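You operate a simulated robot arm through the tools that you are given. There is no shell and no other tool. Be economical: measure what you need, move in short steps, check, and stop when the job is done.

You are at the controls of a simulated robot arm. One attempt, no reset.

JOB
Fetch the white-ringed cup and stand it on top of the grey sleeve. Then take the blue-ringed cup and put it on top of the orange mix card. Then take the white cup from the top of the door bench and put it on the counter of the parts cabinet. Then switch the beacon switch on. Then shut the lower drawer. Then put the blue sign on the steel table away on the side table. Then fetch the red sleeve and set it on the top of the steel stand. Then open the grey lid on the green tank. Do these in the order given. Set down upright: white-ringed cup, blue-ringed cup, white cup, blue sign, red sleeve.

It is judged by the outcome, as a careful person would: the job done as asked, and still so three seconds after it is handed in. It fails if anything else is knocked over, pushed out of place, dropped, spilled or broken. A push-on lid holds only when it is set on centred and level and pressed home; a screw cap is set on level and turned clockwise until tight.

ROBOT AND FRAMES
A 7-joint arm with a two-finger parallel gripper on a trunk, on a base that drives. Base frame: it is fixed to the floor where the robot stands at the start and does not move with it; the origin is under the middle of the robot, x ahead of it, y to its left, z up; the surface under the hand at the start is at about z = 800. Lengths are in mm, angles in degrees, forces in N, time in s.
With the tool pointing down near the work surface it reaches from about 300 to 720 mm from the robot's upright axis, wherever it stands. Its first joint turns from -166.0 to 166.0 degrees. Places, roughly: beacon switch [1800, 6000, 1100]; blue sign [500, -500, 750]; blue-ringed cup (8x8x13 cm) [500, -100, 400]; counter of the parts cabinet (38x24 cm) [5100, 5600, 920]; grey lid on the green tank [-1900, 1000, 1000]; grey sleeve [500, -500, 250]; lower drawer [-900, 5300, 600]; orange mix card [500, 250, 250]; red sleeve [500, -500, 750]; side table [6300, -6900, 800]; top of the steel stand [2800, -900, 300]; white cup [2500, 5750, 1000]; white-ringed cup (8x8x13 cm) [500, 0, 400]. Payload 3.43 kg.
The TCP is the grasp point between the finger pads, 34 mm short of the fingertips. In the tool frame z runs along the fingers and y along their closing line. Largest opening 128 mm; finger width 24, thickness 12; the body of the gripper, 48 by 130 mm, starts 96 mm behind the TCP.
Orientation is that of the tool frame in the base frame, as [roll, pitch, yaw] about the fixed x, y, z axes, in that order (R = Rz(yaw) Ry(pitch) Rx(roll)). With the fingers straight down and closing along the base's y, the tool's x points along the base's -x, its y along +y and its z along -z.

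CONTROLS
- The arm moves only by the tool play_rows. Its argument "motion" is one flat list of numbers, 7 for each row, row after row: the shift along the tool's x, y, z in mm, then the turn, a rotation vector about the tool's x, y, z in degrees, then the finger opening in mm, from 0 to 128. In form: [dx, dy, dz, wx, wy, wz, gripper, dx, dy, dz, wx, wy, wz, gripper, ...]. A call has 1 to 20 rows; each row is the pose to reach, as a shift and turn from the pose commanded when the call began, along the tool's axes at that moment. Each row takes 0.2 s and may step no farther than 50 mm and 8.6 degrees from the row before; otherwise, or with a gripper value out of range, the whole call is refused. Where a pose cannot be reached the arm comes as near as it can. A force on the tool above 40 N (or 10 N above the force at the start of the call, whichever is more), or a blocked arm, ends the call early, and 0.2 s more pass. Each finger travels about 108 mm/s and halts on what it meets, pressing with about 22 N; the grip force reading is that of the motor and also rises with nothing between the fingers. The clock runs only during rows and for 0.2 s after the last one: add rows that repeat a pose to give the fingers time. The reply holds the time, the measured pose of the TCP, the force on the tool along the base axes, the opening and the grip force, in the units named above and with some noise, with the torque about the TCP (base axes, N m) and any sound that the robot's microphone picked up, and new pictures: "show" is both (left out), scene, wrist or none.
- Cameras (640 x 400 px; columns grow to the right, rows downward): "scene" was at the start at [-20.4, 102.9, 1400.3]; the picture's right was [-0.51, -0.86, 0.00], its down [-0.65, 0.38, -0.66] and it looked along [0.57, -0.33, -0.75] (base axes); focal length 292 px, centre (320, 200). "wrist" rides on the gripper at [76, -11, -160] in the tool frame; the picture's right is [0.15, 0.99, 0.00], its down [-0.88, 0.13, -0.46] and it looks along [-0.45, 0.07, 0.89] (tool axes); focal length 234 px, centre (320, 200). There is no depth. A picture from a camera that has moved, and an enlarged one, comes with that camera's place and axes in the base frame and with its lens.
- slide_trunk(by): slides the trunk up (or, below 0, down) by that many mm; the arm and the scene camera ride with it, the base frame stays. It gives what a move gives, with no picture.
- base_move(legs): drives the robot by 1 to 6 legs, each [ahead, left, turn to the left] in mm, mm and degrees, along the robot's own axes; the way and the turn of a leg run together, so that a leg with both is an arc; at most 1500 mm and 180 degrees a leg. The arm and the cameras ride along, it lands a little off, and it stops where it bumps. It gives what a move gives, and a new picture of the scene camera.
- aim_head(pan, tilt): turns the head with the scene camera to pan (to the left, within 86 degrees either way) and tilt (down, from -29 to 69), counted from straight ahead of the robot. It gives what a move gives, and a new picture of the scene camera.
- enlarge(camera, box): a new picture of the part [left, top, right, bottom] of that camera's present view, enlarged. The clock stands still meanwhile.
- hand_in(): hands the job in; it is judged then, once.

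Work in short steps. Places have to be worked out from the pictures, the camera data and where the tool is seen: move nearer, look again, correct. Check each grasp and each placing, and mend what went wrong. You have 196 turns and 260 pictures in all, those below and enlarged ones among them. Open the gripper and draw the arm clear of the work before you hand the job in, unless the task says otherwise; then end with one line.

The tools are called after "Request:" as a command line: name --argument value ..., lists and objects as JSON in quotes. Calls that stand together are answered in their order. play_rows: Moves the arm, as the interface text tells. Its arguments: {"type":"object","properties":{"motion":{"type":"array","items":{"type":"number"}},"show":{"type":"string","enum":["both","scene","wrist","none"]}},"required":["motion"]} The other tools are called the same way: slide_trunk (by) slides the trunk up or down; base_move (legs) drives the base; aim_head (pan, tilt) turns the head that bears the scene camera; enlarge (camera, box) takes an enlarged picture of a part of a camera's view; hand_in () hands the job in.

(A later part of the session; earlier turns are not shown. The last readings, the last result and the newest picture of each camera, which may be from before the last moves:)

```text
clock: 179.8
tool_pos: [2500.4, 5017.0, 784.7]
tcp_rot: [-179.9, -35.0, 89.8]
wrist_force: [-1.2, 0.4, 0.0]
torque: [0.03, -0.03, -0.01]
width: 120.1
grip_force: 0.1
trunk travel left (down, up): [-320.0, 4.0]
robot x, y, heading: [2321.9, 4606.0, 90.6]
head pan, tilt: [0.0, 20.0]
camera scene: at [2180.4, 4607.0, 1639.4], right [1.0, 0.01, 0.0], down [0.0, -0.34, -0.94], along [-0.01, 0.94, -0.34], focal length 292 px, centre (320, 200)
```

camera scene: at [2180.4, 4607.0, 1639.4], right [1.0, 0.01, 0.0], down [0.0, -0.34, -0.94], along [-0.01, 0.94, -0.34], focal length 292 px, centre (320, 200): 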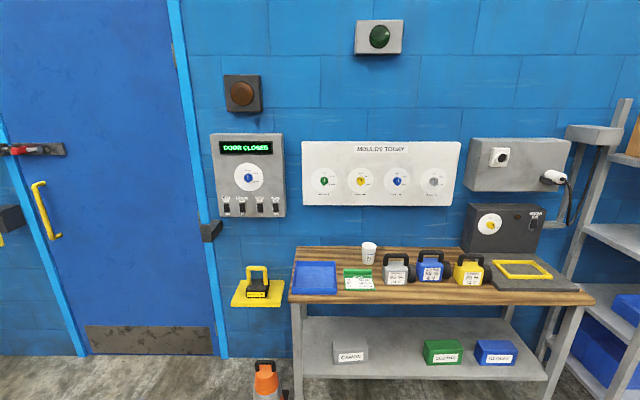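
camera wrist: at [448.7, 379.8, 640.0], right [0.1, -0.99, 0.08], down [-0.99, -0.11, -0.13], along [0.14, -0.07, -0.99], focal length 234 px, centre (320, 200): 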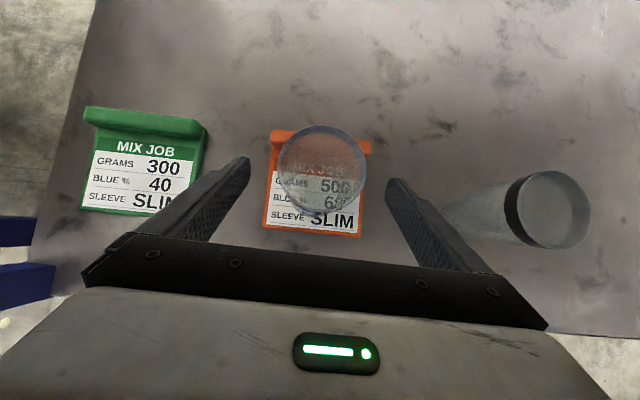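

Request:
enlarge --camera "scene" --box '[200, 70, 480, 310]'

Request:
enlarge --camera "scene" --box '[205, 125, 295, 225]'

Request:
enlarge --camera "scene" --box '[330, 230, 420, 300]'

```text
1.67 times, centred on (340, 190) of scene
camera zoom: at [2180.4, 4607.0, 1639.4], right [1.0, 0.01, 0.0], down [0.0, -0.34, -0.94], along [-0.01, 0.94, -0.34], focal length 486 px, centre (287, 217)
```

zoom: 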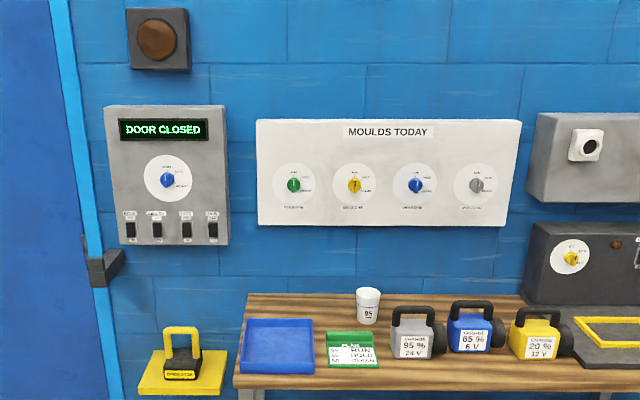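

```text
4.00 times, centred on (250, 175) of scene
camera zoom: at [2180.4, 4607.0, 1639.4], right [1.0, 0.01, 0.0], down [0.0, -0.34, -0.94], along [-0.01, 0.94, -0.34], focal length 1167 px, centre (600, 300)
```

zoom: 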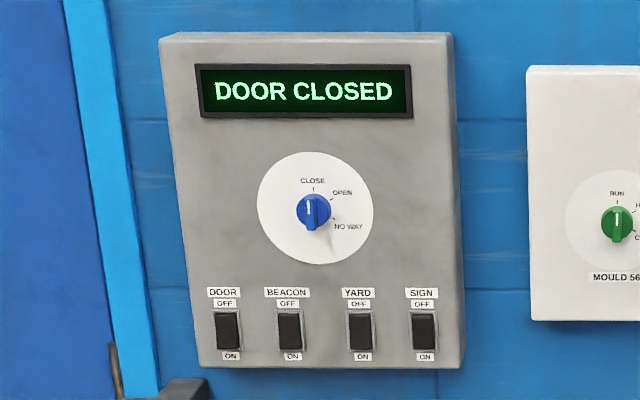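

```text
5.71 times, centred on (375, 265) of scene
camera zoom: at [2180.4, 4607.0, 1639.4], right [1.0, 0.01, 0.0], down [0.0, -0.34, -0.94], along [-0.01, 0.94, -0.34], focal length 1667 px, centre (6, -171)
```

zoom: 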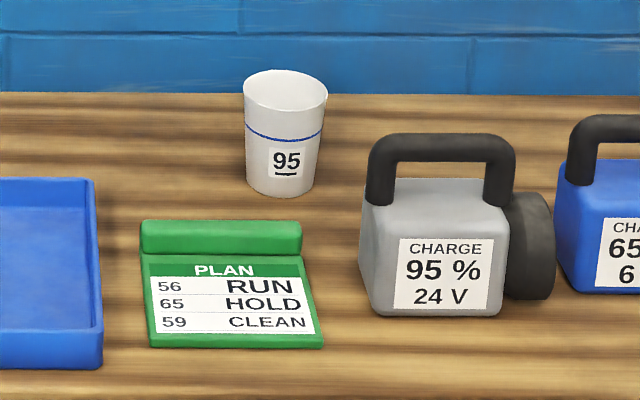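

White cup ≈(2398,5828), base z≈870, ~98 tall. Before choosing the grasp tilt, I look at the cabinet counter's surroundings.

Request:
aim_head --pan -70 --tilt 12

Request:
enlarge --camera "scene" --box '[120, 120, 360, 270]'

```text
clock: 181.2
tool_pos: [2500.4, 5018.8, 784.8]
tcp_rot: [179.9, -35.0, 89.8]
wrist_force: [-0.1, -0.1, -1.0]
torque: [0.01, 0.02, -0.01]
width: 120.0
grip_force: 0.0
trunk travel left (down, up): [-320.0, 4.0]
robot x, y, heading: [2318.7, 4605.2, 90.7]
head pan, tilt: [-70.0, 12.0]
camera scene: at [2268.7, 4547.0, 1652.4], right [0.35, -0.93, 0.0], down [-0.19, -0.07, -0.98], along [0.91, 0.35, -0.21], focal length 292 px, centre (320, 200)
```

scene: 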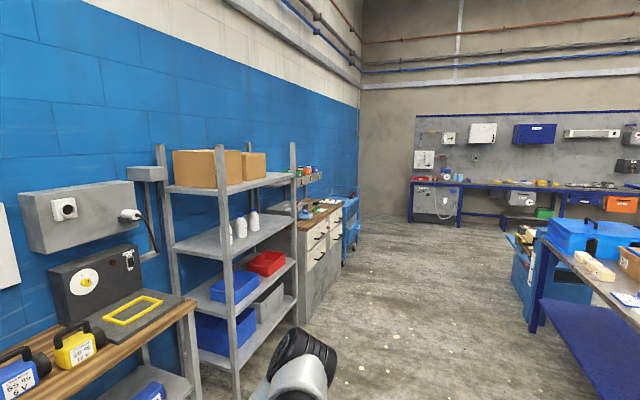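

```text
2.67 times, centred on (240, 195) of scene
camera zoom: at [2268.7, 4547.0, 1652.4], right [0.35, -0.93, 0.0], down [-0.19, -0.07, -0.98], along [0.91, 0.35, -0.21], focal length 778 px, centre (533, 213)
```

zoom: 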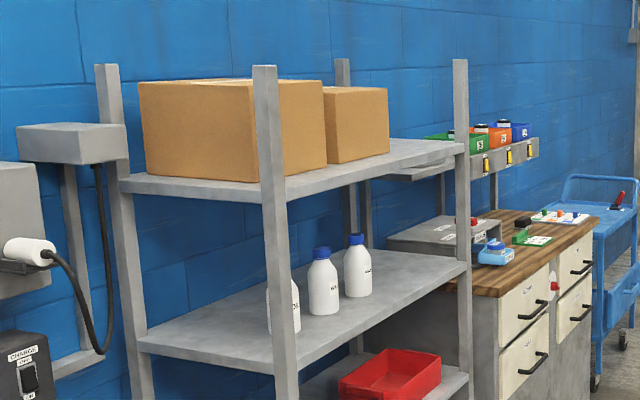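

The counter's front part is free. I raise the hand to z≈1060, shift it left 100 mm, and steepen it to 70°, keeping back from the bench.

Request:
play_rows --motion '[22, -14, -32, 0, -2, 0, 120, 44, -28, -64, 0, -4, 0, 120, 66, -42, -96, 0, -6, 0, 120, 88, -56, -128, 0, -8.5, 0, 120, 110, -70, -160, 0, -11, 0, 120, 132, -85, -192, 0, -13, 0, 120, 155, -100, -224, 0, -15, 0, 120, 155, -100, -224, 0, -15, 0, 120]' --show "none"

Request:
aim_head --pan 0 --tilt 35

```text
clock: 183.0
tool_pos: [2401.2, 5016.7, 1055.8]
tcp_rot: [-180.0, -20.0, 89.8]
wrist_force: [-0.1, -0.5, -0.3]
torque: [-0.02, -0.01, -0.01]
width: 120.0
grip_force: 0.0
trunk travel left (down, up): [-320.0, 4.0]
robot x, y, heading: [2318.2, 4605.0, 90.7]
head pan, tilt: [-70.0, 12.0]
```

```text
clock: 184.4
tool_pos: [2402.1, 5015.7, 1055.9]
tcp_rot: [-179.9, -20.0, 89.8]
wrist_force: [0.8, 0.7, 0.0]
torque: [0.06, 0.01, -0.01]
width: 119.9
grip_force: 0.0
trunk travel left (down, up): [-320.0, 4.0]
robot x, y, heading: [2314.9, 4603.3, 90.7]
head pan, tilt: [0.0, 35.0]
camera scene: at [2180.5, 4601.9, 1615.6], right [1.0, 0.01, 0.0], down [0.01, -0.57, -0.82], along [-0.01, 0.82, -0.57], focal length 292 px, centre (320, 200)
```

scene: 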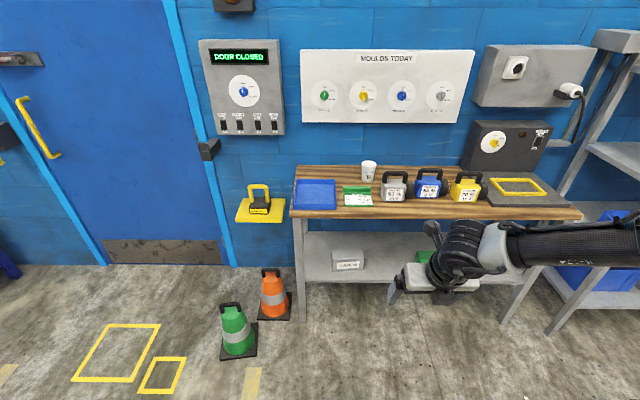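

Drive ahead 500 mm toward the bench.

Request:
base_move --legs '[[500, 0, -0.7]]'

Request:
enlarge --camera "wrist" --box '[0, 0, 640, 400]'

```text
clock: 187.4
tool_pos: [2402.1, 5511.4, 1056.1]
tcp_rot: [-180.0, -19.9, 89.2]
wrist_force: [0.4, -0.1, 0.5]
torque: [-0.01, 0.02, 0.03]
width: 120.3
grip_force: 0.1
trunk travel left (down, up): [-320.0, 4.0]
robot x, y, heading: [2313.0, 5097.8, 90.2]
head pan, tilt: [0.0, 35.0]
camera scene: at [2176.5, 5099.2, 1615.5], right [1.0, 0.0, 0.0], down [0.0, -0.57, -0.82], along [0.0, 0.82, -0.57], focal length 292 px, centre (320, 200)
```

scene: 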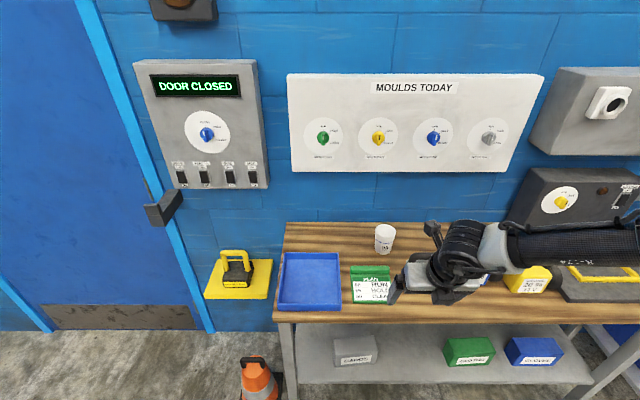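

```text
1.00 times, centred on (320, 200) of wrist (not enlarged: the box is as wide or as high as the picture)
camera zoom: at [2391.3, 5529.8, 1233.0], right [0.99, 0.12, 0.05], down [0.12, -0.98, 0.13], along [0.06, -0.12, -0.99], focal length 234 px, centre (320, 200)
```

zoom: 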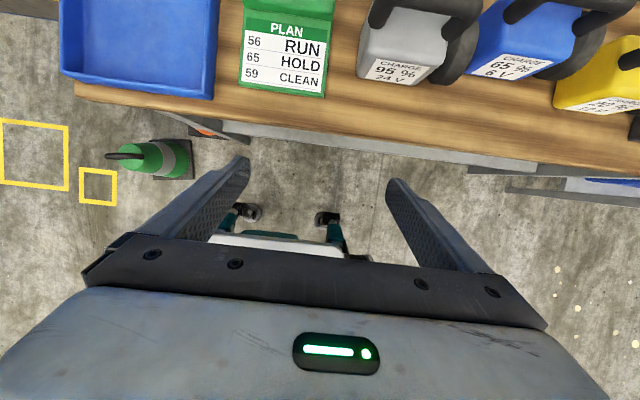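

I drive 140 mm closer (base front still clear of the bench).

Request:
base_move --legs '[[140, 0, 0]]'

Request:
play_rows --motion '[30, 0, 11, 0, 0, 0, 120, 60, 0, 22, 0, 0, 0, 120, 60, 0, 22, 0, 0, 0, 120]' --show "wrist"

```text
clock: 188.7
tool_pos: [2402.0, 5651.3, 1055.2]
tcp_rot: [180.0, -20.0, 89.1]
wrist_force: [0.1, 0.8, 0.5]
torque: [-0.04, -0.02, 0.0]
width: 119.8
grip_force: 0.0
trunk travel left (down, up): [-320.0, 4.0]
robot x, y, heading: [2310.2, 5234.6, 90.0]
head pan, tilt: [0.0, 35.0]
camera scene: at [2176.2, 5237.8, 1615.5], right [1.0, 0.0, 0.0], down [0.0, -0.57, -0.82], along [0.0, 0.82, -0.57], focal length 292 px, centre (320, 200)
```

scene: 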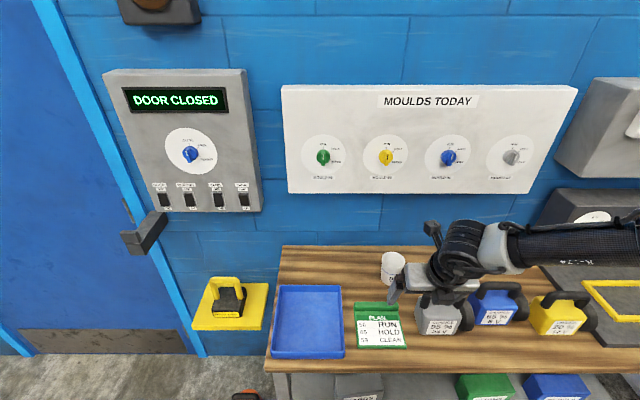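

```text
clock: 189.5
tool_pos: [2403.3, 5714.7, 1056.6]
tcp_rot: [-180.0, -20.1, 89.1]
wrist_force: [-0.6, 0.3, 1.0]
torque: [0.05, 0.0, 0.01]
width: 120.4
grip_force: 0.1
trunk travel left (down, up): [-320.0, 4.0]
robot x, y, heading: [2314.5, 5237.1, 90.0]
head pan, tilt: [0.0, 35.0]
camera wrist: at [2392.5, 5731.8, 1232.8], right [0.99, 0.12, 0.05], down [0.11, -0.99, 0.13], along [0.06, -0.12, -0.99], focal length 234 px, centre (320, 200)
```

wrist: 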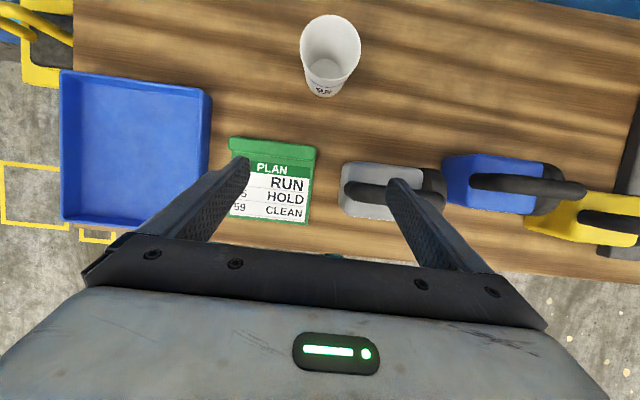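

Cup axis ≈(2400,5866). I move over it at height and check.

Request:
play_rows --motion '[34, -1, 12.4, 0, 0, 0, 120, 68, -3, 24.8, 0, 0, 0, 120, 102, -4, 37.2, 0, 0, 0, 120, 137, -5, 49.8, 0, 0, 0, 120, 120, -5, 97, 0, 0, 0, 120, 120, -5, 97, 0, 0, 0, 120]' --show "both"

```text
refused: row 5 steps farther than a row can; nothing moved
```

Step slightly too large; I reduce the last one.

Request:
play_rows --motion '[34, -1, 12.4, 0, 0, 0, 120, 68, -3, 24.8, 0, 0, 0, 120, 102, -4, 37.2, 0, 0, 0, 120, 137, -5, 49.8, 0, 0, 0, 120, 123, -5, 87, 0, 0, 0, 120, 123, -5, 87, 0, 0, 0, 120]' --show "both"

```text
clock: 190.9
tool_pos: [2401.3, 5858.5, 1015.0]
tcp_rot: [180.0, -20.0, 89.1]
wrist_force: [0.0, 0.0, 0.7]
torque: [0.01, 0.02, 0.0]
width: 120.1
grip_force: 0.1
trunk travel left (down, up): [-320.0, 4.0]
robot x, y, heading: [2317.2, 5238.4, 90.1]
head pan, tilt: [0.0, 35.0]
camera scene: at [2176.3, 5237.3, 1615.6], right [1.0, 0.0, 0.0], down [0.0, -0.57, -0.82], along [0.0, 0.82, -0.57], focal length 292 px, centre (320, 200)
camera wrist: at [2390.1, 5877.1, 1192.3], right [0.99, 0.12, 0.05], down [0.12, -0.99, 0.13], along [0.06, -0.12, -0.99], focal length 234 px, centre (320, 200)
```

scene: 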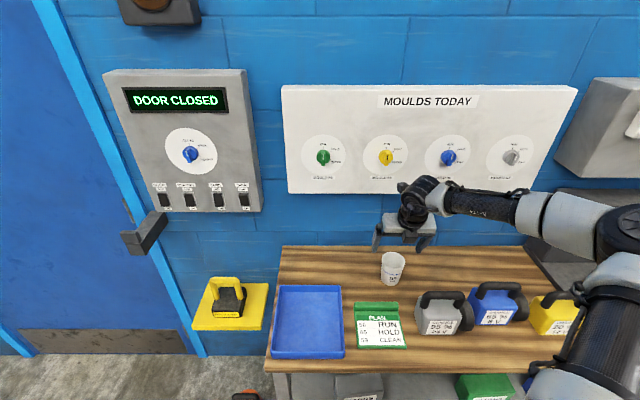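
wrist: 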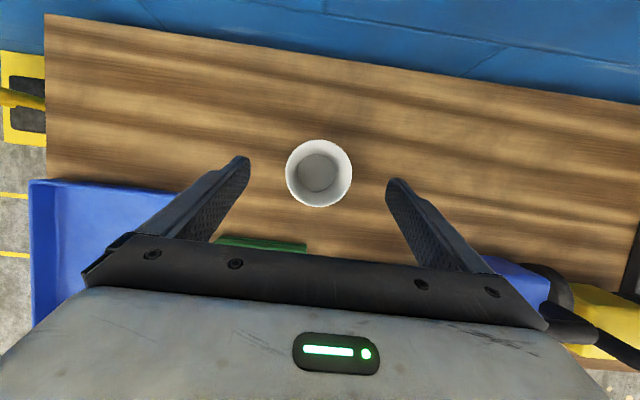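

The cup is centred between the fingers, 15 mm ahead. I go forward 15, down 80, and grip.

Request:
play_rows --motion '[13.2, 0, 4.8, 0, 0, 0, 120, -1, 0, 43, 0, 0, 0, 120, -14, 0, 80, 0, 0, 0, 120, -14, 0, 80, 0, 0, 0, 120, -14, 0, 80, 0, 0, 0, 80, -14, 0, 80, 0, 0, 0, 50, -14, 0, 80, 0, 0, 0, 40, -14, 0, 80, 0, 0, 0, 40]' --show "both"

```text
clock: 192.7
tool_pos: [2403.3, 5873.3, 936.4]
tcp_rot: [179.9, -20.0, 89.1]
wrist_force: [0.1, 0.1, 0.1]
torque: [-0.01, -0.01, -0.03]
width: 70.4
grip_force: 21.6
trunk travel left (down, up): [-320.0, 4.0]
robot x, y, heading: [2313.1, 5235.8, 90.2]
head pan, tilt: [0.0, 35.0]
camera scene: at [2176.2, 5237.3, 1615.6], right [1.0, 0.0, 0.0], down [0.0, -0.57, -0.82], along [0.0, 0.82, -0.57], focal length 292 px, centre (320, 200)
camera wrist: at [2390.8, 5890.9, 1113.5], right [0.99, 0.12, 0.05], down [0.12, -0.99, 0.13], along [0.06, -0.12, -0.99], focal length 234 px, centre (320, 200)
```

scene: 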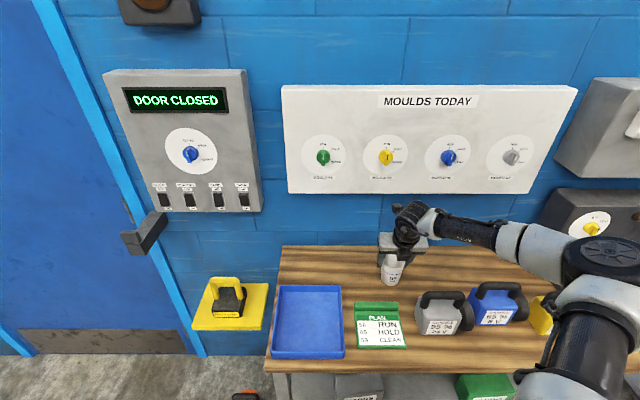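
wrist: 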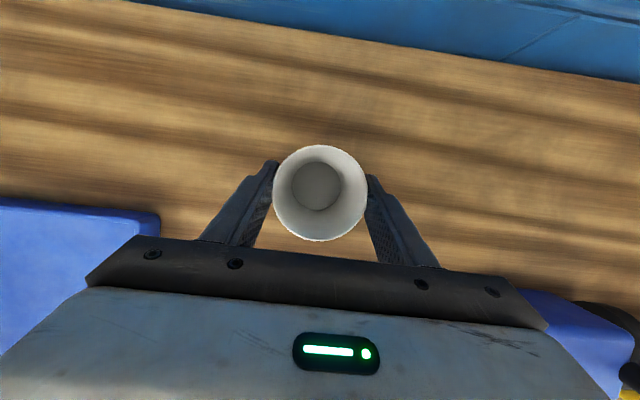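

Gripped (70 mm). Lift 130 mm, then back.

Request:
play_rows --motion '[15, 0, -41, 0, 0, 0, 40, 30, 0, -82, 0, 0, 0, 40, 44, 0, -122, 0, 0, 0, 40, 0, 0, -138, 0, 0, 0, 40, -45, 0, -154, 0, 0, 0, 40, -90, 0, -170, 0, 0, 0, 40, -135, 0, -187, 0, 0, 0, 40, -180, 0, -204, 0, 0, 0, 40, -180, 0, -204, 0, 0, 0, 40]' --show "wrist"

Request:
base_move --legs '[[-700, 0, 0]]'

```text
clock: 194.7
tool_pos: [2398.2, 5633.5, 1066.8]
tcp_rot: [-179.9, -20.0, 89.1]
wrist_force: [-0.1, -0.2, 0.0]
torque: [-0.02, 0.01, 0.01]
width: 70.2
grip_force: 21.9
trunk travel left (down, up): [-320.0, 4.0]
robot x, y, heading: [2315.8, 5241.7, 90.2]
head pan, tilt: [0.0, 35.0]
camera wrist: at [2387.3, 5651.6, 1243.1], right [0.99, 0.12, 0.05], down [0.11, -0.99, 0.13], along [0.06, -0.12, -0.99], focal length 234 px, centre (320, 200)
```

wrist: 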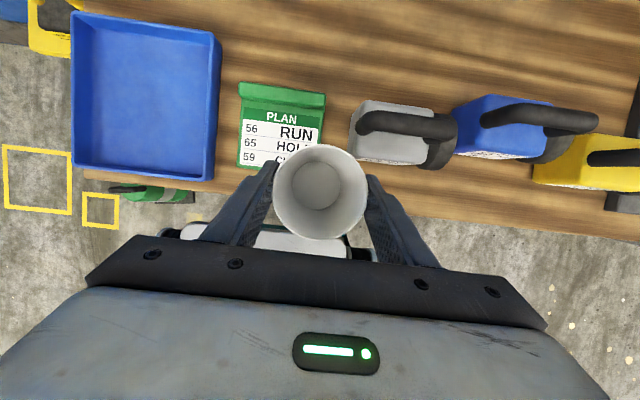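

```text
clock: 198.5
tool_pos: [2398.7, 4936.9, 1066.2]
tcp_rot: [-180.0, -20.0, 89.0]
wrist_force: [-0.1, 0.2, 1.3]
torque: [-0.01, 0.03, -0.01]
width: 70.8
grip_force: 22.5
trunk travel left (down, up): [-320.0, 4.0]
robot x, y, heading: [2314.6, 4539.1, 89.9]
head pan, tilt: [0.0, 35.0]
camera scene: at [2176.7, 4541.4, 1615.6], right [1.0, 0.0, 0.0], down [0.0, -0.57, -0.82], along [0.0, 0.82, -0.57], focal length 292 px, centre (320, 200)
```

scene: 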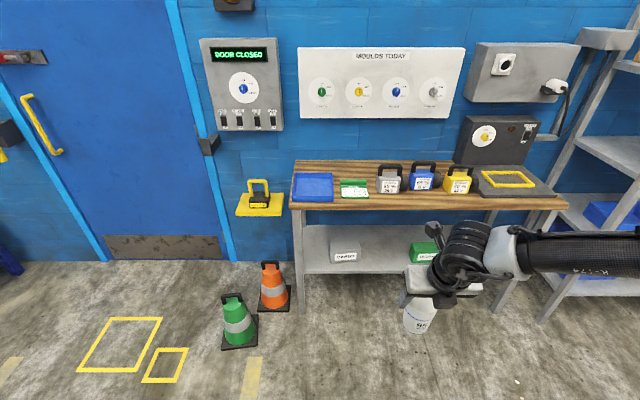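

The cup is held. Strafe right to the parts cabinet.

Request:
base_move --legs '[[0, -1350, 0], [0, -1350, 0]]'

Request:
enlarge --camera "scene" --box '[200, 60, 600, 310]'

```text
clock: 224.3
tool_pos: [5079.9, 4952.0, 1066.1]
tcp_rot: [180.0, -20.0, 89.4]
wrist_force: [0.4, 0.1, -1.0]
torque: [-0.01, -0.01, -0.02]
width: 70.2
grip_force: 21.3
trunk travel left (down, up): [-320.0, 4.0]
robot x, y, heading: [4998.5, 4556.0, 90.5]
head pan, tilt: [0.0, 35.0]
camera scene: at [4860.2, 4554.8, 1615.6], right [1.0, 0.01, 0.0], down [0.0, -0.57, -0.82], along [-0.01, 0.82, -0.57], focal length 292 px, centre (320, 200)
```

scene: 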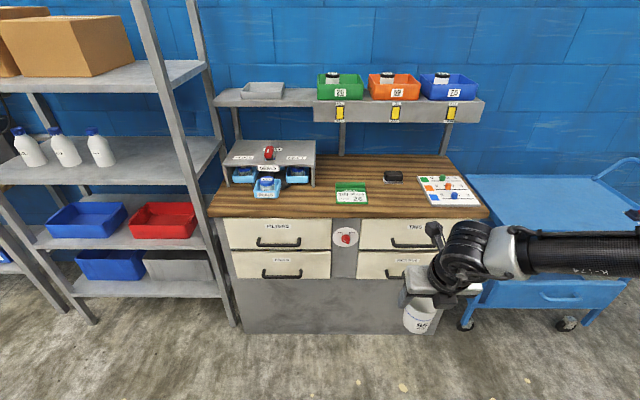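

```text
1.60 times, centred on (400, 185) of scene
camera zoom: at [4860.2, 4554.8, 1615.6], right [1.0, 0.01, 0.0], down [0.0, -0.57, -0.82], along [-0.01, 0.82, -0.57], focal length 467 px, centre (192, 224)
```

zoom: 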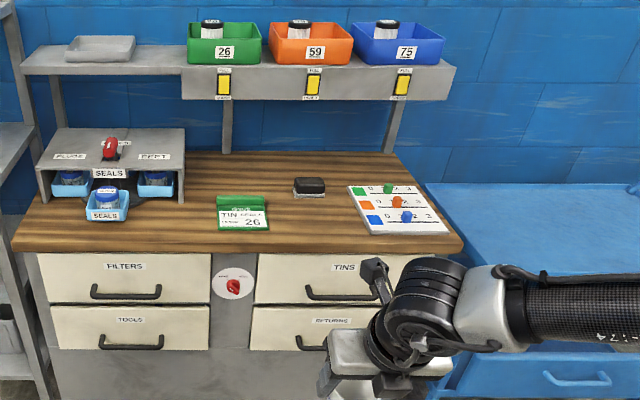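

Free spot on the counter ≈(5172,5585). I drive ahead 450 and right 92.

Request:
base_move --legs '[[450, -92, -0.5]]'

Request:
play_rows --motion '[35, 0, 13, 0, 0, 0, 40, 71, 0, 26, 0, 0, 0, 40, 71, 0, 26, 0, 0, 0, 40]' --show "wrist"

```text
clock: 227.1
tool_pos: [5177.2, 5402.3, 1066.2]
tcp_rot: [-180.0, -20.0, 88.9]
wrist_force: [0.3, 0.6, -1.1]
torque: [0.01, -0.04, 0.01]
width: 70.5
grip_force: 22.4
trunk travel left (down, up): [-320.0, 4.0]
robot x, y, heading: [5088.6, 5004.1, 89.8]
head pan, tilt: [0.0, 35.0]
camera scene: at [4952.3, 5007.6, 1615.6], right [1.0, 0.0, 0.0], down [0.0, -0.57, -0.82], along [0.0, 0.82, -0.57], focal length 292 px, centre (320, 200)
```

scene: 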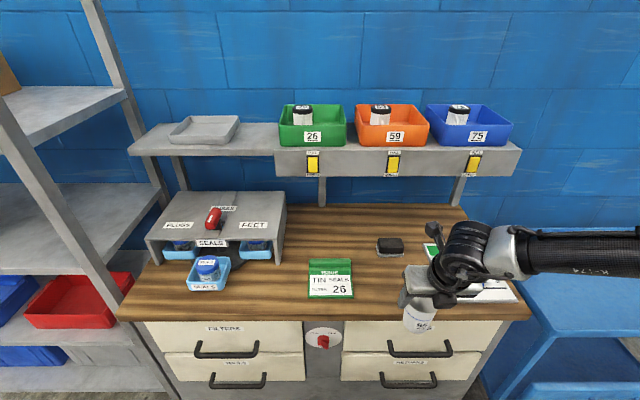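

```text
clock: 227.8
tool_pos: [5178.0, 5478.2, 1065.7]
tcp_rot: [179.9, -20.0, 88.7]
wrist_force: [0.1, 0.2, -0.9]
torque: [0.06, -0.01, -0.03]
width: 70.3
grip_force: 22.0
trunk travel left (down, up): [-320.0, 4.0]
robot x, y, heading: [5085.9, 5004.0, 89.4]
head pan, tilt: [0.0, 35.0]
camera wrist: at [5166.8, 5496.7, 1242.1], right [0.99, 0.12, 0.05], down [0.11, -0.99, 0.13], along [0.06, -0.12, -0.99], focal length 234 px, centre (320, 200)
```

wrist: 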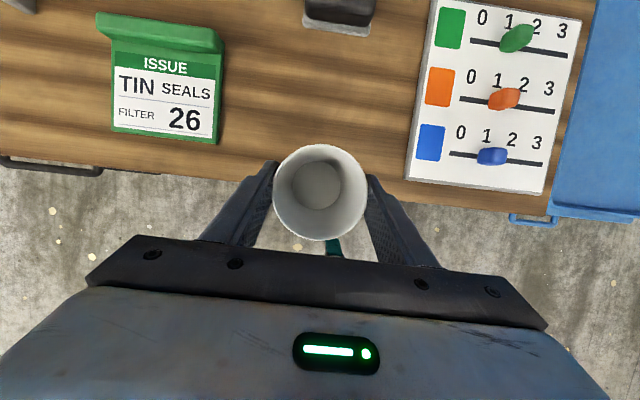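

Good gap. Forward 95 mm and down 75.

Request:
play_rows --motion '[45, 0, 16, 0, 0, 0, 40, 89, 0, 32.5, 0, 0, 0, 40, 74, 0, 75, 0, 0, 0, 40, 64, 0, 103, 0, 0, 0, 40, 62, 0, 107.7, 0, 0, 0, 40, 62, 0, 107.7, 0, 0, 0, 40]' --show "both"

```text
clock: 229.2
tool_pos: [5179.1, 5573.9, 986.5]
tcp_rot: [-180.0, -20.2, 88.8]
wrist_force: [-0.2, 3.8, 18.5]
torque: [0.09, 0.02, -0.01]
width: 70.3
grip_force: 22.3
trunk travel left (down, up): [-320.0, 4.0]
robot x, y, heading: [5089.3, 5006.0, 89.8]
head pan, tilt: [0.0, 35.0]
camera scene: at [4952.0, 5006.3, 1615.6], right [1.0, 0.0, 0.0], down [0.0, -0.57, -0.82], along [0.0, 0.82, -0.57], focal length 292 px, centre (320, 200)
camera wrist: at [5167.8, 5592.0, 1163.7], right [0.99, 0.12, 0.05], down [0.11, -0.99, 0.12], along [0.06, -0.12, -0.99], focal length 234 px, centre (320, 200)
```

scene: 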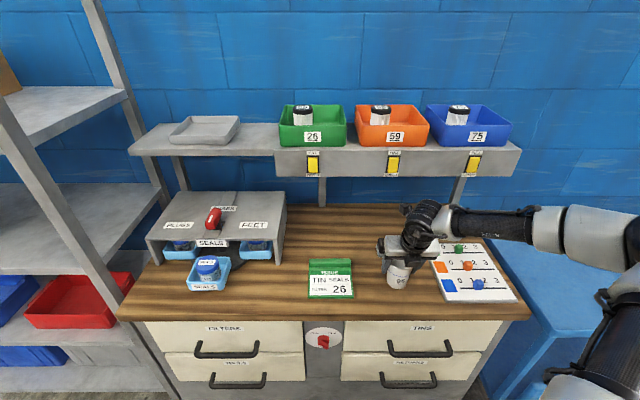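
wrist: 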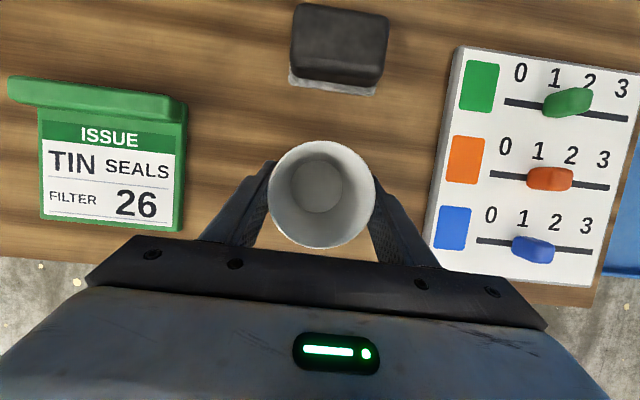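

Contact. Open to 100 mm and lift straight up.

Request:
play_rows --motion '[0, 0, 0, 0, 0, 0, 78, 0, 0, 0, 0, 0, 0, 90, 0, 0, 0, 0, 0, 0, 100, 10, 0, -28, 0, 0, 0, 100, 24, 0, -66, 0, 0, 0, 100, 38, 0, -104, 0, 0, 0, 100, 51, 0, -141, 0, 0, 0, 100, 51, 0, -141, 0, 0, 0, 100]' --show "both"

```text
clock: 231.1
tool_pos: [5180.0, 5573.4, 1136.7]
tcp_rot: [179.9, -20.0, 88.8]
wrist_force: [-0.7, 0.1, 0.1]
torque: [-0.01, 0.02, 0.0]
width: 99.8
grip_force: 0.1
trunk travel left (down, up): [-320.0, 4.0]
robot x, y, heading: [5088.5, 5004.0, 89.7]
head pan, tilt: [0.0, 35.0]
camera scene: at [4952.2, 5007.3, 1615.5], right [1.0, 0.0, 0.0], down [0.0, -0.57, -0.82], along [0.0, 0.82, -0.57], focal length 292 px, centre (320, 200)
camera wrist: at [5168.8, 5591.8, 1313.1], right [0.99, 0.12, 0.05], down [0.11, -0.99, 0.13], along [0.06, -0.12, -0.99], focal length 234 px, centre (320, 200)
```

scene: 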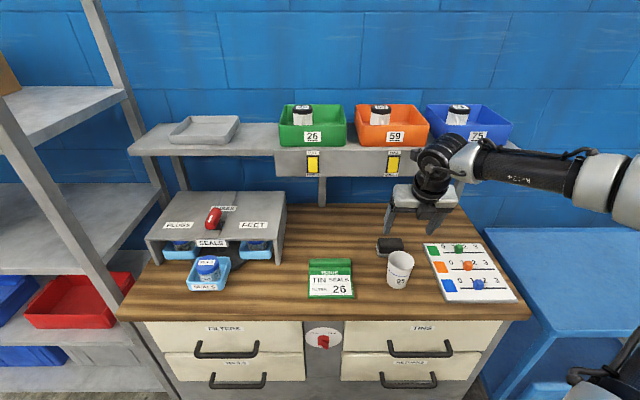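
wrist: 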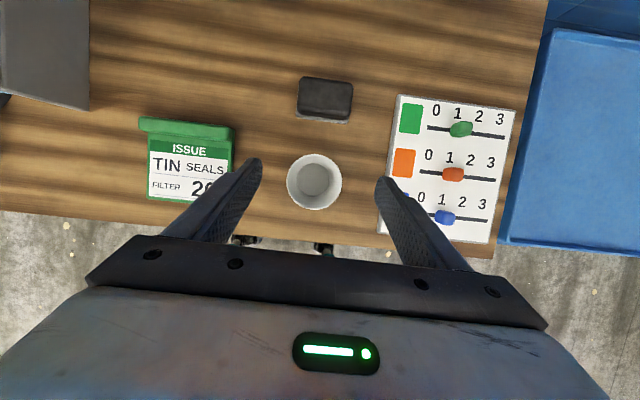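

White cup stands on the counter. Next the beacon switch: back off and strafe left toward the wall panel.

Request:
base_move --legs '[[-450, 0, 0], [0, 1500, 0], [0, 1500, 0], [0, 390, 0.3]]'

Request:
enlarge --camera "scene" --box '[300, 0, 500, 130]'

```text
clock: 266.0
tool_pos: [1774.3, 5113.6, 1135.4]
tcp_rot: [180.0, -20.0, 89.8]
wrist_force: [-0.9, 0.1, 0.0]
torque: [0.04, 0.0, -0.01]
width: 100.1
grip_force: 0.1
trunk travel left (down, up): [-320.0, 4.0]
robot x, y, heading: [1690.3, 4542.9, 90.7]
head pan, tilt: [0.0, 35.0]
camera scene: at [1555.8, 4544.2, 1615.5], right [1.0, 0.01, 0.0], down [0.01, -0.57, -0.82], along [-0.01, 0.82, -0.57], focal length 292 px, centre (320, 200)
```

scene: 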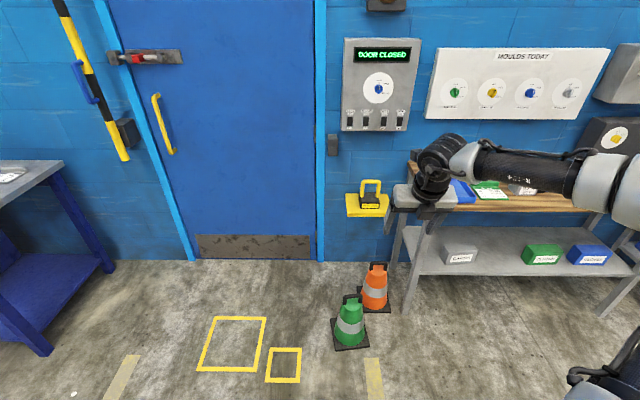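

```text
3.08 times, centred on (400, 65) of scene
camera zoom: at [1555.8, 4544.2, 1615.5], right [1.0, 0.01, 0.0], down [0.01, -0.57, -0.82], along [-0.01, 0.82, -0.57], focal length 897 px, centre (74, 615)
```

zoom: 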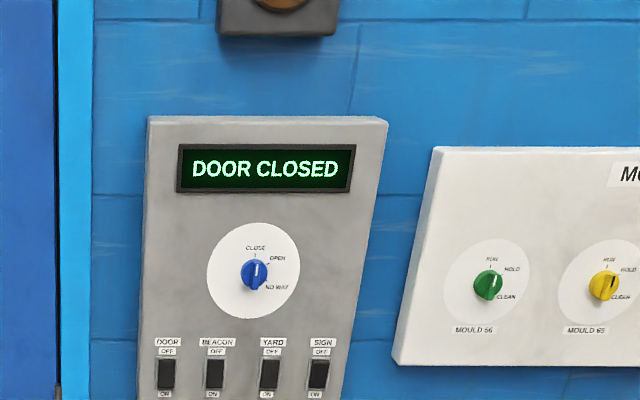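

I flatten the hand to horizontal and close the fingers, here in free space.

Request:
play_rows --motion '[0, 0, 0, 0, 7.8, 0, 60, 0, 0, 0, 0, 15.6, 0, 30, 0, 0, 0, 0, 23.4, 0, 0, 0, 0, 0, 0, 31.2, 0, 0, 0, 0, 0, 0, 39, 0, 0, 0, 0, 0, 0, 46.8, 0, 0, 0, 0, 0, 0, 54.6, 0, 0, 0, 0, 0, 0, 62.4, 0, 0, 0, 0, 0, 0, 70, 0, 0, 0, 0, 0, 0, 70, 0, 0]' --show "none"

Request:
base_move --legs '[[430, 0, -0.7]]'

Request:
enlarge --camera "wrist" --box '[0, 0, 640, 400]'

```text
clock: 268.2
tool_pos: [1774.4, 5113.2, 1135.0]
tcp_rot: [-81.4, -89.9, -9.0]
wrist_force: [-0.3, -1.1, -0.3]
torque: [0.01, -0.02, -0.02]
width: 0.0
grip_force: 22.0
trunk travel left (down, up): [-320.0, 4.0]
robot x, y, heading: [1693.4, 4543.5, 90.6]
head pan, tilt: [0.0, 35.0]
```

```text
clock: 270.9
tool_pos: [1778.2, 5545.9, 1135.7]
tcp_rot: [-126.8, -90.0, 36.0]
wrist_force: [-0.2, -1.3, 0.1]
torque: [0.02, -0.01, -0.01]
width: 0.0
grip_force: 21.7
trunk travel left (down, up): [-320.0, 4.0]
robot x, y, heading: [1690.3, 4980.7, 89.7]
head pan, tilt: [0.0, 35.0]
camera scene: at [1552.8, 4978.5, 1615.5], right [1.0, 0.0, 0.0], down [0.0, -0.57, -0.82], along [0.0, 0.82, -0.57], focal length 292 px, centre (320, 200)
```

scene: 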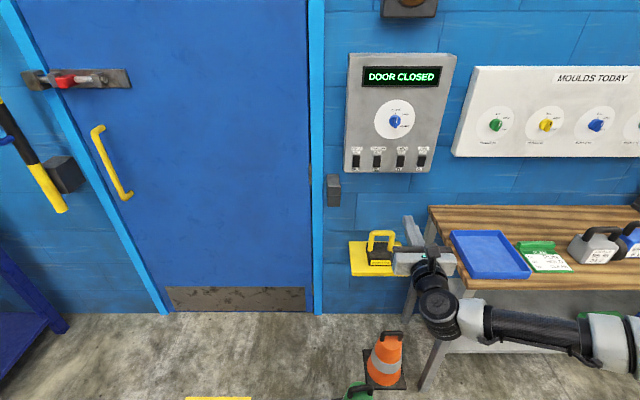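

```text
1.00 times, centred on (320, 200) of wrist (not enlarged: the box is as wide or as high as the picture)
camera zoom: at [1763.6, 5387.9, 1212.2], right [0.99, -0.02, 0.15], down [0.12, -0.46, -0.88], along [0.08, 0.89, -0.45], focal length 234 px, centre (320, 200)
```

zoom: 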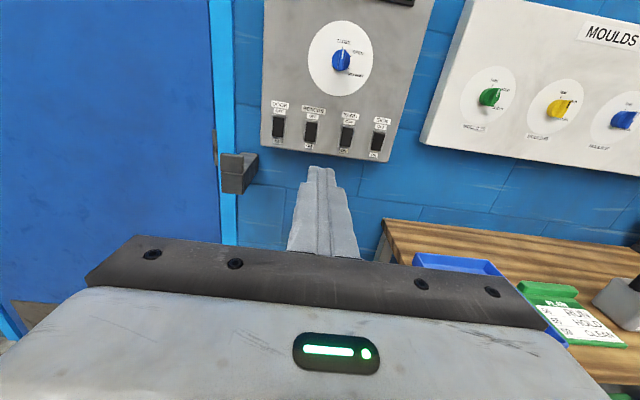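

Beacon rocker ≈(1767, 5985, 1098). I extend the closed fingers toward it, stopping ~90 mm short.

Request:
play_rows --motion '[-7, -2, 44, 0, 0, 0, 0, -14, -4, 88, 0, 0, 0, 0, -21, -6, 132, 0, 0, 0, 0, -28, -8, 176, 0, 0, 0, 0, -35, -10, 220, 0, 0, 0, 0, -42, -11, 264, 0, 0, 0, 0, -47, -12, 306, 0, 0, 0, 0, -47, -12, 306, 0, 0, 0, 0]' --show "wrist"

Request:
enlarge --camera "wrist" --box '[220, 60, 420, 200]'

```text
clock: 272.6
tool_pos: [1769.7, 5850.8, 1088.6]
tcp_rot: [-134.2, -89.9, 43.4]
wrist_force: [-0.3, -0.7, 1.0]
torque: [0.04, -0.03, 0.0]
width: 0.0
grip_force: 21.9
trunk travel left (down, up): [-320.0, 4.0]
robot x, y, heading: [1689.9, 4976.9, 90.1]
head pan, tilt: [0.0, 35.0]
camera wrist: at [1756.0, 5693.1, 1164.9], right [0.99, -0.02, 0.15], down [0.12, -0.46, -0.88], along [0.08, 0.89, -0.45], focal length 234 px, centre (320, 200)
```

wrist: 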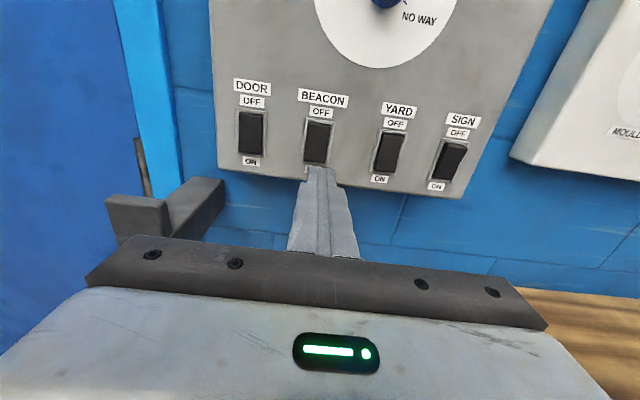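

```text
2.86 times, centred on (320, 130) of wrist
camera zoom: at [1756.0, 5693.1, 1164.9], right [0.99, -0.02, 0.15], down [0.12, -0.46, -0.88], along [0.08, 0.89, -0.45], focal length 669 px, centre (320, 400)
```

zoom: 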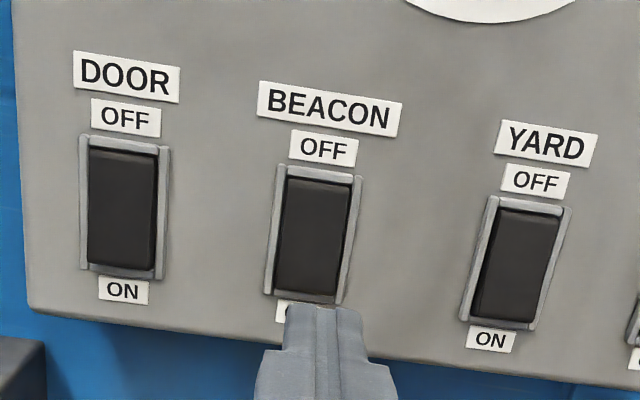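

Rocker centre ≈(1768, 5985, 1095); ON is at its lower end. I lower 11 mm and advance 70.

Request:
play_rows --motion '[-11, -1, 0, 0, 0, 0, 0, -11, -1, 30, 0, 0, 0, 0, -11, -1, 55, 0, 0, 0, 0, -11, -1, 70, 0, 0, 0, 0, -11, -1, 70, 0, 0, 0, 0]' --show "none"

Request:
enlarge --camera "wrist" --box '[220, 80, 420, 220]'

```text
clock: 273.9
tool_pos: [1768.1, 5899.3, 1092.3]
tcp_rot: [-148.5, -89.9, 57.5]
wrist_force: [0.5, -0.5, 0.0]
torque: [-0.02, 0.01, -0.01]
width: 0.0
grip_force: 21.5
out of reach, approached as far as the arm can: row 3, 4, 5
trunk travel left (down, up): [-320.0, 4.0]
robot x, y, heading: [1691.7, 4978.5, 90.0]
head pan, tilt: [0.0, 35.0]
```

```text
2.86 times, centred on (320, 150) of wrist
camera zoom: at [1753.9, 5741.6, 1168.8], right [0.99, -0.01, 0.15], down [0.12, -0.46, -0.88], along [0.08, 0.89, -0.45], focal length 669 px, centre (320, 343)
```

zoom: 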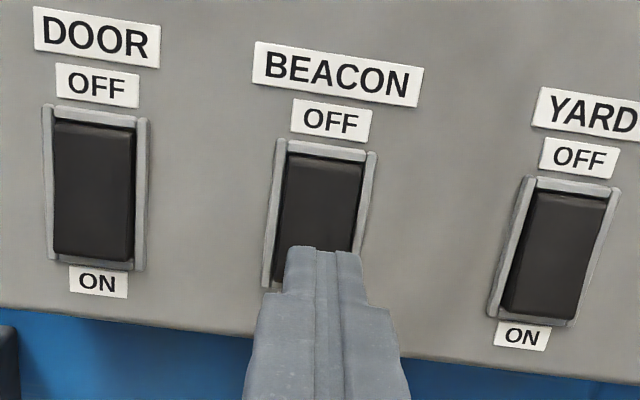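

Reach ends ~50 mm short. I check the clearance between base front and the green cone by looking down.

Request:
aim_head --pan 0 --tilt 69

```text
clock: 274.8
tool_pos: [1768.4, 5899.4, 1090.5]
tcp_rot: [-152.5, -89.9, 61.5]
wrist_force: [0.0, 0.0, -0.7]
torque: [-0.03, -0.02, 0.04]
width: 0.0
grip_force: 21.8
trunk travel left (down, up): [-320.0, 4.0]
robot x, y, heading: [1693.6, 4975.2, 90.1]
head pan, tilt: [0.0, 68.8]
camera scene: at [1552.8, 4946.3, 1571.9], right [1.0, 0.0, 0.0], down [0.0, -0.93, -0.36], along [0.0, 0.36, -0.93], focal length 292 px, centre (320, 200)
```

scene: 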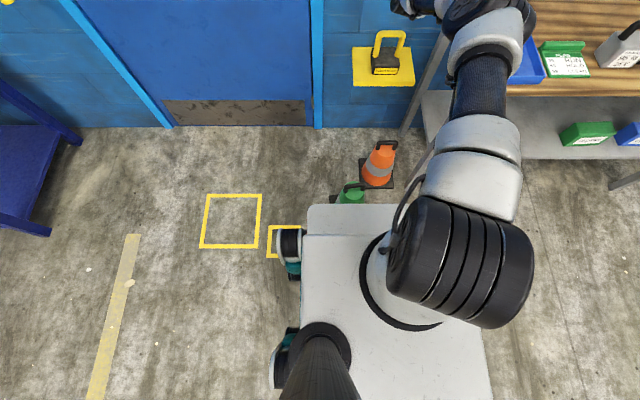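

The cone is close ahead, so no driving forward. Lowering the trunk should extend horizontal reach at this height; I retract, lower the trunk 170, and raise the arm again.

Request:
play_rows --motion '[0, 0, -45, 0, 0, 0, 0, 0, 0, -90, 0, 0, 0, 0, 0, 0, -90, 0, 0, 0, 0]' --show "none"

Request:
slide_trunk --by -170

Request:
play_rows --motion '[40, 0, 0, 0, 0, 0, 0, 80, 0, 0, 0, 0, 0, 0, 120, 0, 0, 0, 0, 0, 0, 158, 0, 0, 0, 0, 0, 0, 158, 0, 40, 0, 0, 0, 0, 158, 0, 80, 0, 0, 0, 0, 158, 0, 120, 0, 0, 0, 0, 158, 0, 140, 0, 0, 0, 0, 158, 0, 140, 0, 0, 0, 0]' --show "none"

Request:
enlarge --camera "wrist" --box '[220, 80, 420, 220]'

```text
clock: 275.6
tool_pos: [1764.9, 5808.4, 1092.0]
tcp_rot: [165.3, -90.0, 103.9]
wrist_force: [1.0, -0.9, -0.2]
torque: [0.0, 0.01, 0.01]
width: 0.2
grip_force: 21.8
trunk travel left (down, up): [-320.0, 4.0]
robot x, y, heading: [1690.2, 4978.9, 90.3]
head pan, tilt: [0.0, 68.8]
```

```text
clock: 277.6
tool_pos: [1765.8, 5810.1, 922.6]
tcp_rot: [66.9, -90.0, -157.8]
wrist_force: [0.5, -0.2, 0.2]
torque: [0.01, -0.02, -0.02]
width: 0.1
grip_force: 22.2
trunk travel left (down, up): [-150.0, 174.0]
robot x, y, heading: [1689.9, 4977.1, 90.0]
head pan, tilt: [0.0, 68.8]
```

```text
clock: 279.4
tool_pos: [1763.9, 5938.6, 1078.0]
tcp_rot: [-176.0, -89.6, 85.6]
wrist_force: [-2.6, -58.5, 4.2]
torque: [0.81, 0.15, 0.12]
width: 0.0
grip_force: 21.8
trunk travel left (down, up): [-150.0, 174.0]
robot x, y, heading: [1691.4, 4976.7, 90.2]
head pan, tilt: [0.0, 68.8]
stopped in row 9: the force on the tool passed its limit at 85 N (the readings are from after the stop); the commanded pose is now the measured one
```

```text
2.86 times, centred on (320, 150) of wrist
camera zoom: at [1751.8, 5781.5, 1155.5], right [0.99, -0.01, 0.15], down [0.13, -0.46, -0.88], along [0.07, 0.89, -0.46], focal length 669 px, centre (320, 343)
```

zoom: 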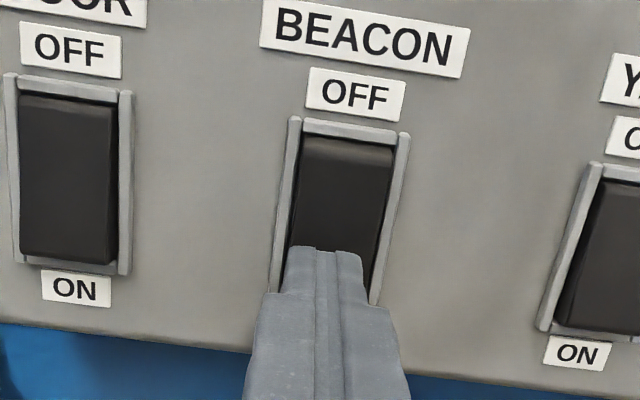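

Contact was made on the rocker's lower half. I back off and look at its state and the beacon.

Request:
play_rows --motion '[0, 0, -40, 0, 0, 0, 0, 0, 0, -85, 0, 0, 0, 0, 0, 0, -85, 0, 0, 0, 0]' --show "wrist"

Request:
enlarge --camera "wrist" --box '[220, 60, 420, 200]'

Request:
aim_head --pan 0 --tilt 10

```text
clock: 280.2
tool_pos: [1764.8, 5859.9, 1072.7]
tcp_rot: [-178.5, -89.3, 88.0]
wrist_force: [-0.8, 0.5, -0.4]
torque: [0.01, -0.03, 0.02]
width: 0.1
grip_force: 22.0
trunk travel left (down, up): [-150.0, 174.0]
robot x, y, heading: [1688.8, 4978.4, 90.0]
head pan, tilt: [0.0, 68.8]
camera wrist: at [1751.3, 5703.1, 1151.3], right [0.99, -0.01, 0.15], down [0.13, -0.47, -0.87], along [0.07, 0.88, -0.46], focal length 234 px, centre (320, 200)
```

wrist: 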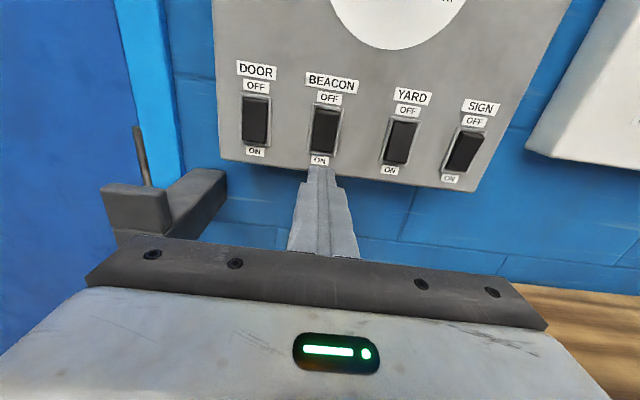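

```text
2.86 times, centred on (320, 130) of wrist
camera zoom: at [1751.3, 5703.1, 1151.3], right [0.99, -0.01, 0.15], down [0.13, -0.47, -0.87], along [0.07, 0.88, -0.46], focal length 669 px, centre (320, 400)
```

zoom: 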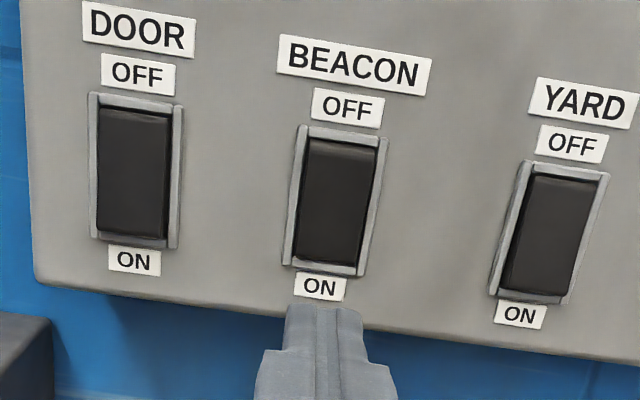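

```text
clock: 281.5
tool_pos: [1764.0, 5860.6, 1072.3]
tcp_rot: [-178.9, -89.3, 88.5]
wrist_force: [-0.4, -0.4, -0.5]
torque: [-0.01, 0.03, -0.04]
width: 0.2
grip_force: 22.2
trunk travel left (down, up): [-150.0, 174.0]
robot x, y, heading: [1691.1, 4977.7, 90.1]
head pan, tilt: [0.0, 10.0]
camera scene: at [1552.8, 4982.7, 1485.6], right [1.0, 0.0, 0.0], down [0.0, -0.17, -0.98], along [0.0, 0.98, -0.17], focal length 292 px, centre (320, 200)
```

scene: 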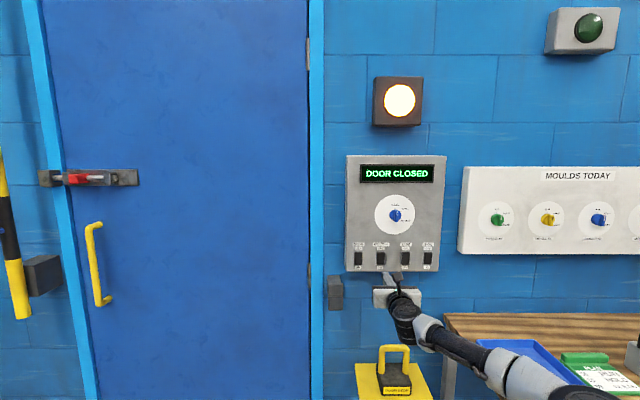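

The beacon is lit. Next the lower drawer: I retract the arm and look left toward the drawer bench.

Request:
play_rows --motion '[0, 0, -45, 0, 0, 0, 0, 0, 0, -90, 0, 0, 0, 0, 0, 0, -135, 0, 0, 0, 0, 0, 0, -180, 0, 0, 0, 0, 0, 0, -225, 0, 0, 0, 0, 0, 0, -270, 0, 0, 0, 0, 0, 0, -315, 0, 0, 0, 0]' --show "none"

Request:
base_move --legs '[[-250, 0, 0]]'

Request:
aim_head --pan 80 --tilt 20

```text
clock: 283.1
tool_pos: [1760.4, 5543.5, 1076.0]
tcp_rot: [-179.0, -89.4, 88.7]
wrist_force: [0.6, 0.9, 0.3]
torque: [0.0, 0.0, 0.05]
width: 0.0
grip_force: 21.9
trunk travel left (down, up): [-150.0, 174.0]
robot x, y, heading: [1688.6, 4978.5, 90.3]
head pan, tilt: [0.0, 10.0]
```

```text
clock: 284.9
tool_pos: [1760.0, 5291.4, 1075.8]
tcp_rot: [-178.9, -89.1, 88.4]
wrist_force: [0.3, 0.0, 0.6]
torque: [-0.02, 0.01, -0.01]
width: 0.0
grip_force: 22.0
trunk travel left (down, up): [-150.0, 174.0]
robot x, y, heading: [1693.7, 4723.8, 89.9]
head pan, tilt: [0.0, 10.0]
camera scene: at [1553.0, 4730.1, 1485.7], right [1.0, 0.0, 0.0], down [0.0, -0.17, -0.98], along [0.0, 0.98, -0.17], focal length 292 px, centre (320, 200)
```

scene: 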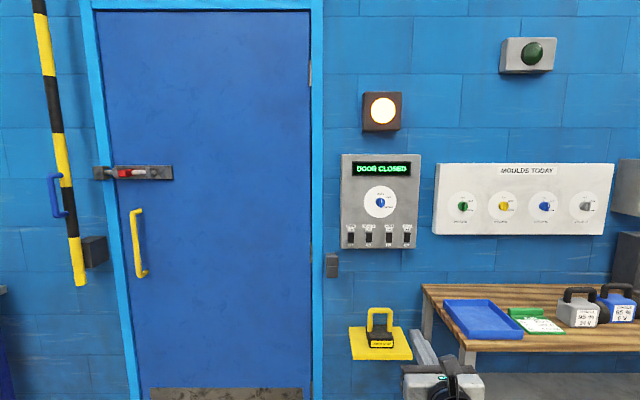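

```text
clock: 286.4
tool_pos: [1762.1, 5290.2, 1076.4]
tcp_rot: [-178.9, -89.2, 88.3]
wrist_force: [-0.3, -0.3, 0.7]
torque: [-0.02, 0.03, 0.04]
width: 0.1
grip_force: 22.4
trunk travel left (down, up): [-150.0, 174.0]
robot x, y, heading: [1689.1, 4724.0, 89.7]
head pan, tilt: [80.0, 20.0]
camera scene: at [1461.4, 4653.1, 1469.4], right [0.17, 0.98, 0.0], down [0.34, -0.06, -0.94], along [-0.93, 0.16, -0.34], focal length 292 px, centre (320, 200)
```

scene: 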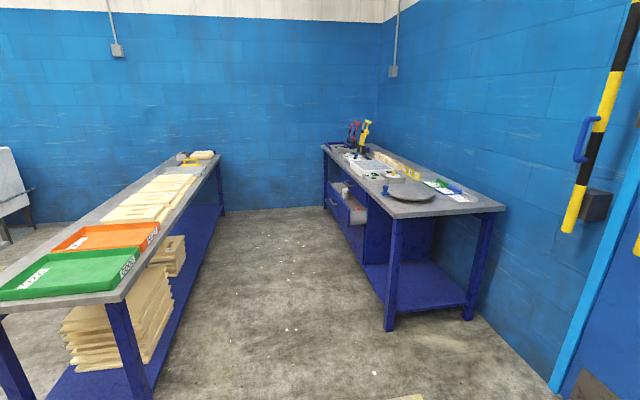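

The aisle is ~1.4 m wide. I zoom on the drawers.

Request:
enlarge --camera "scene" --box '[300, 110, 500, 250]'

```text
2.86 times, centred on (400, 180) of scene
camera zoom: at [1461.4, 4653.1, 1469.4], right [0.17, 0.98, 0.0], down [0.34, -0.06, -0.94], along [-0.93, 0.16, -0.34], focal length 833 px, centre (91, 257)
```

zoom: 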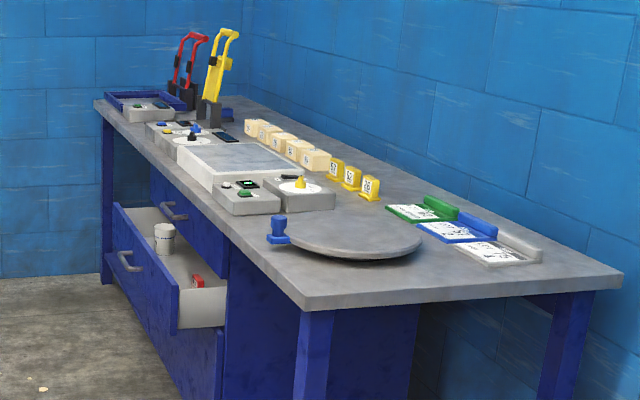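

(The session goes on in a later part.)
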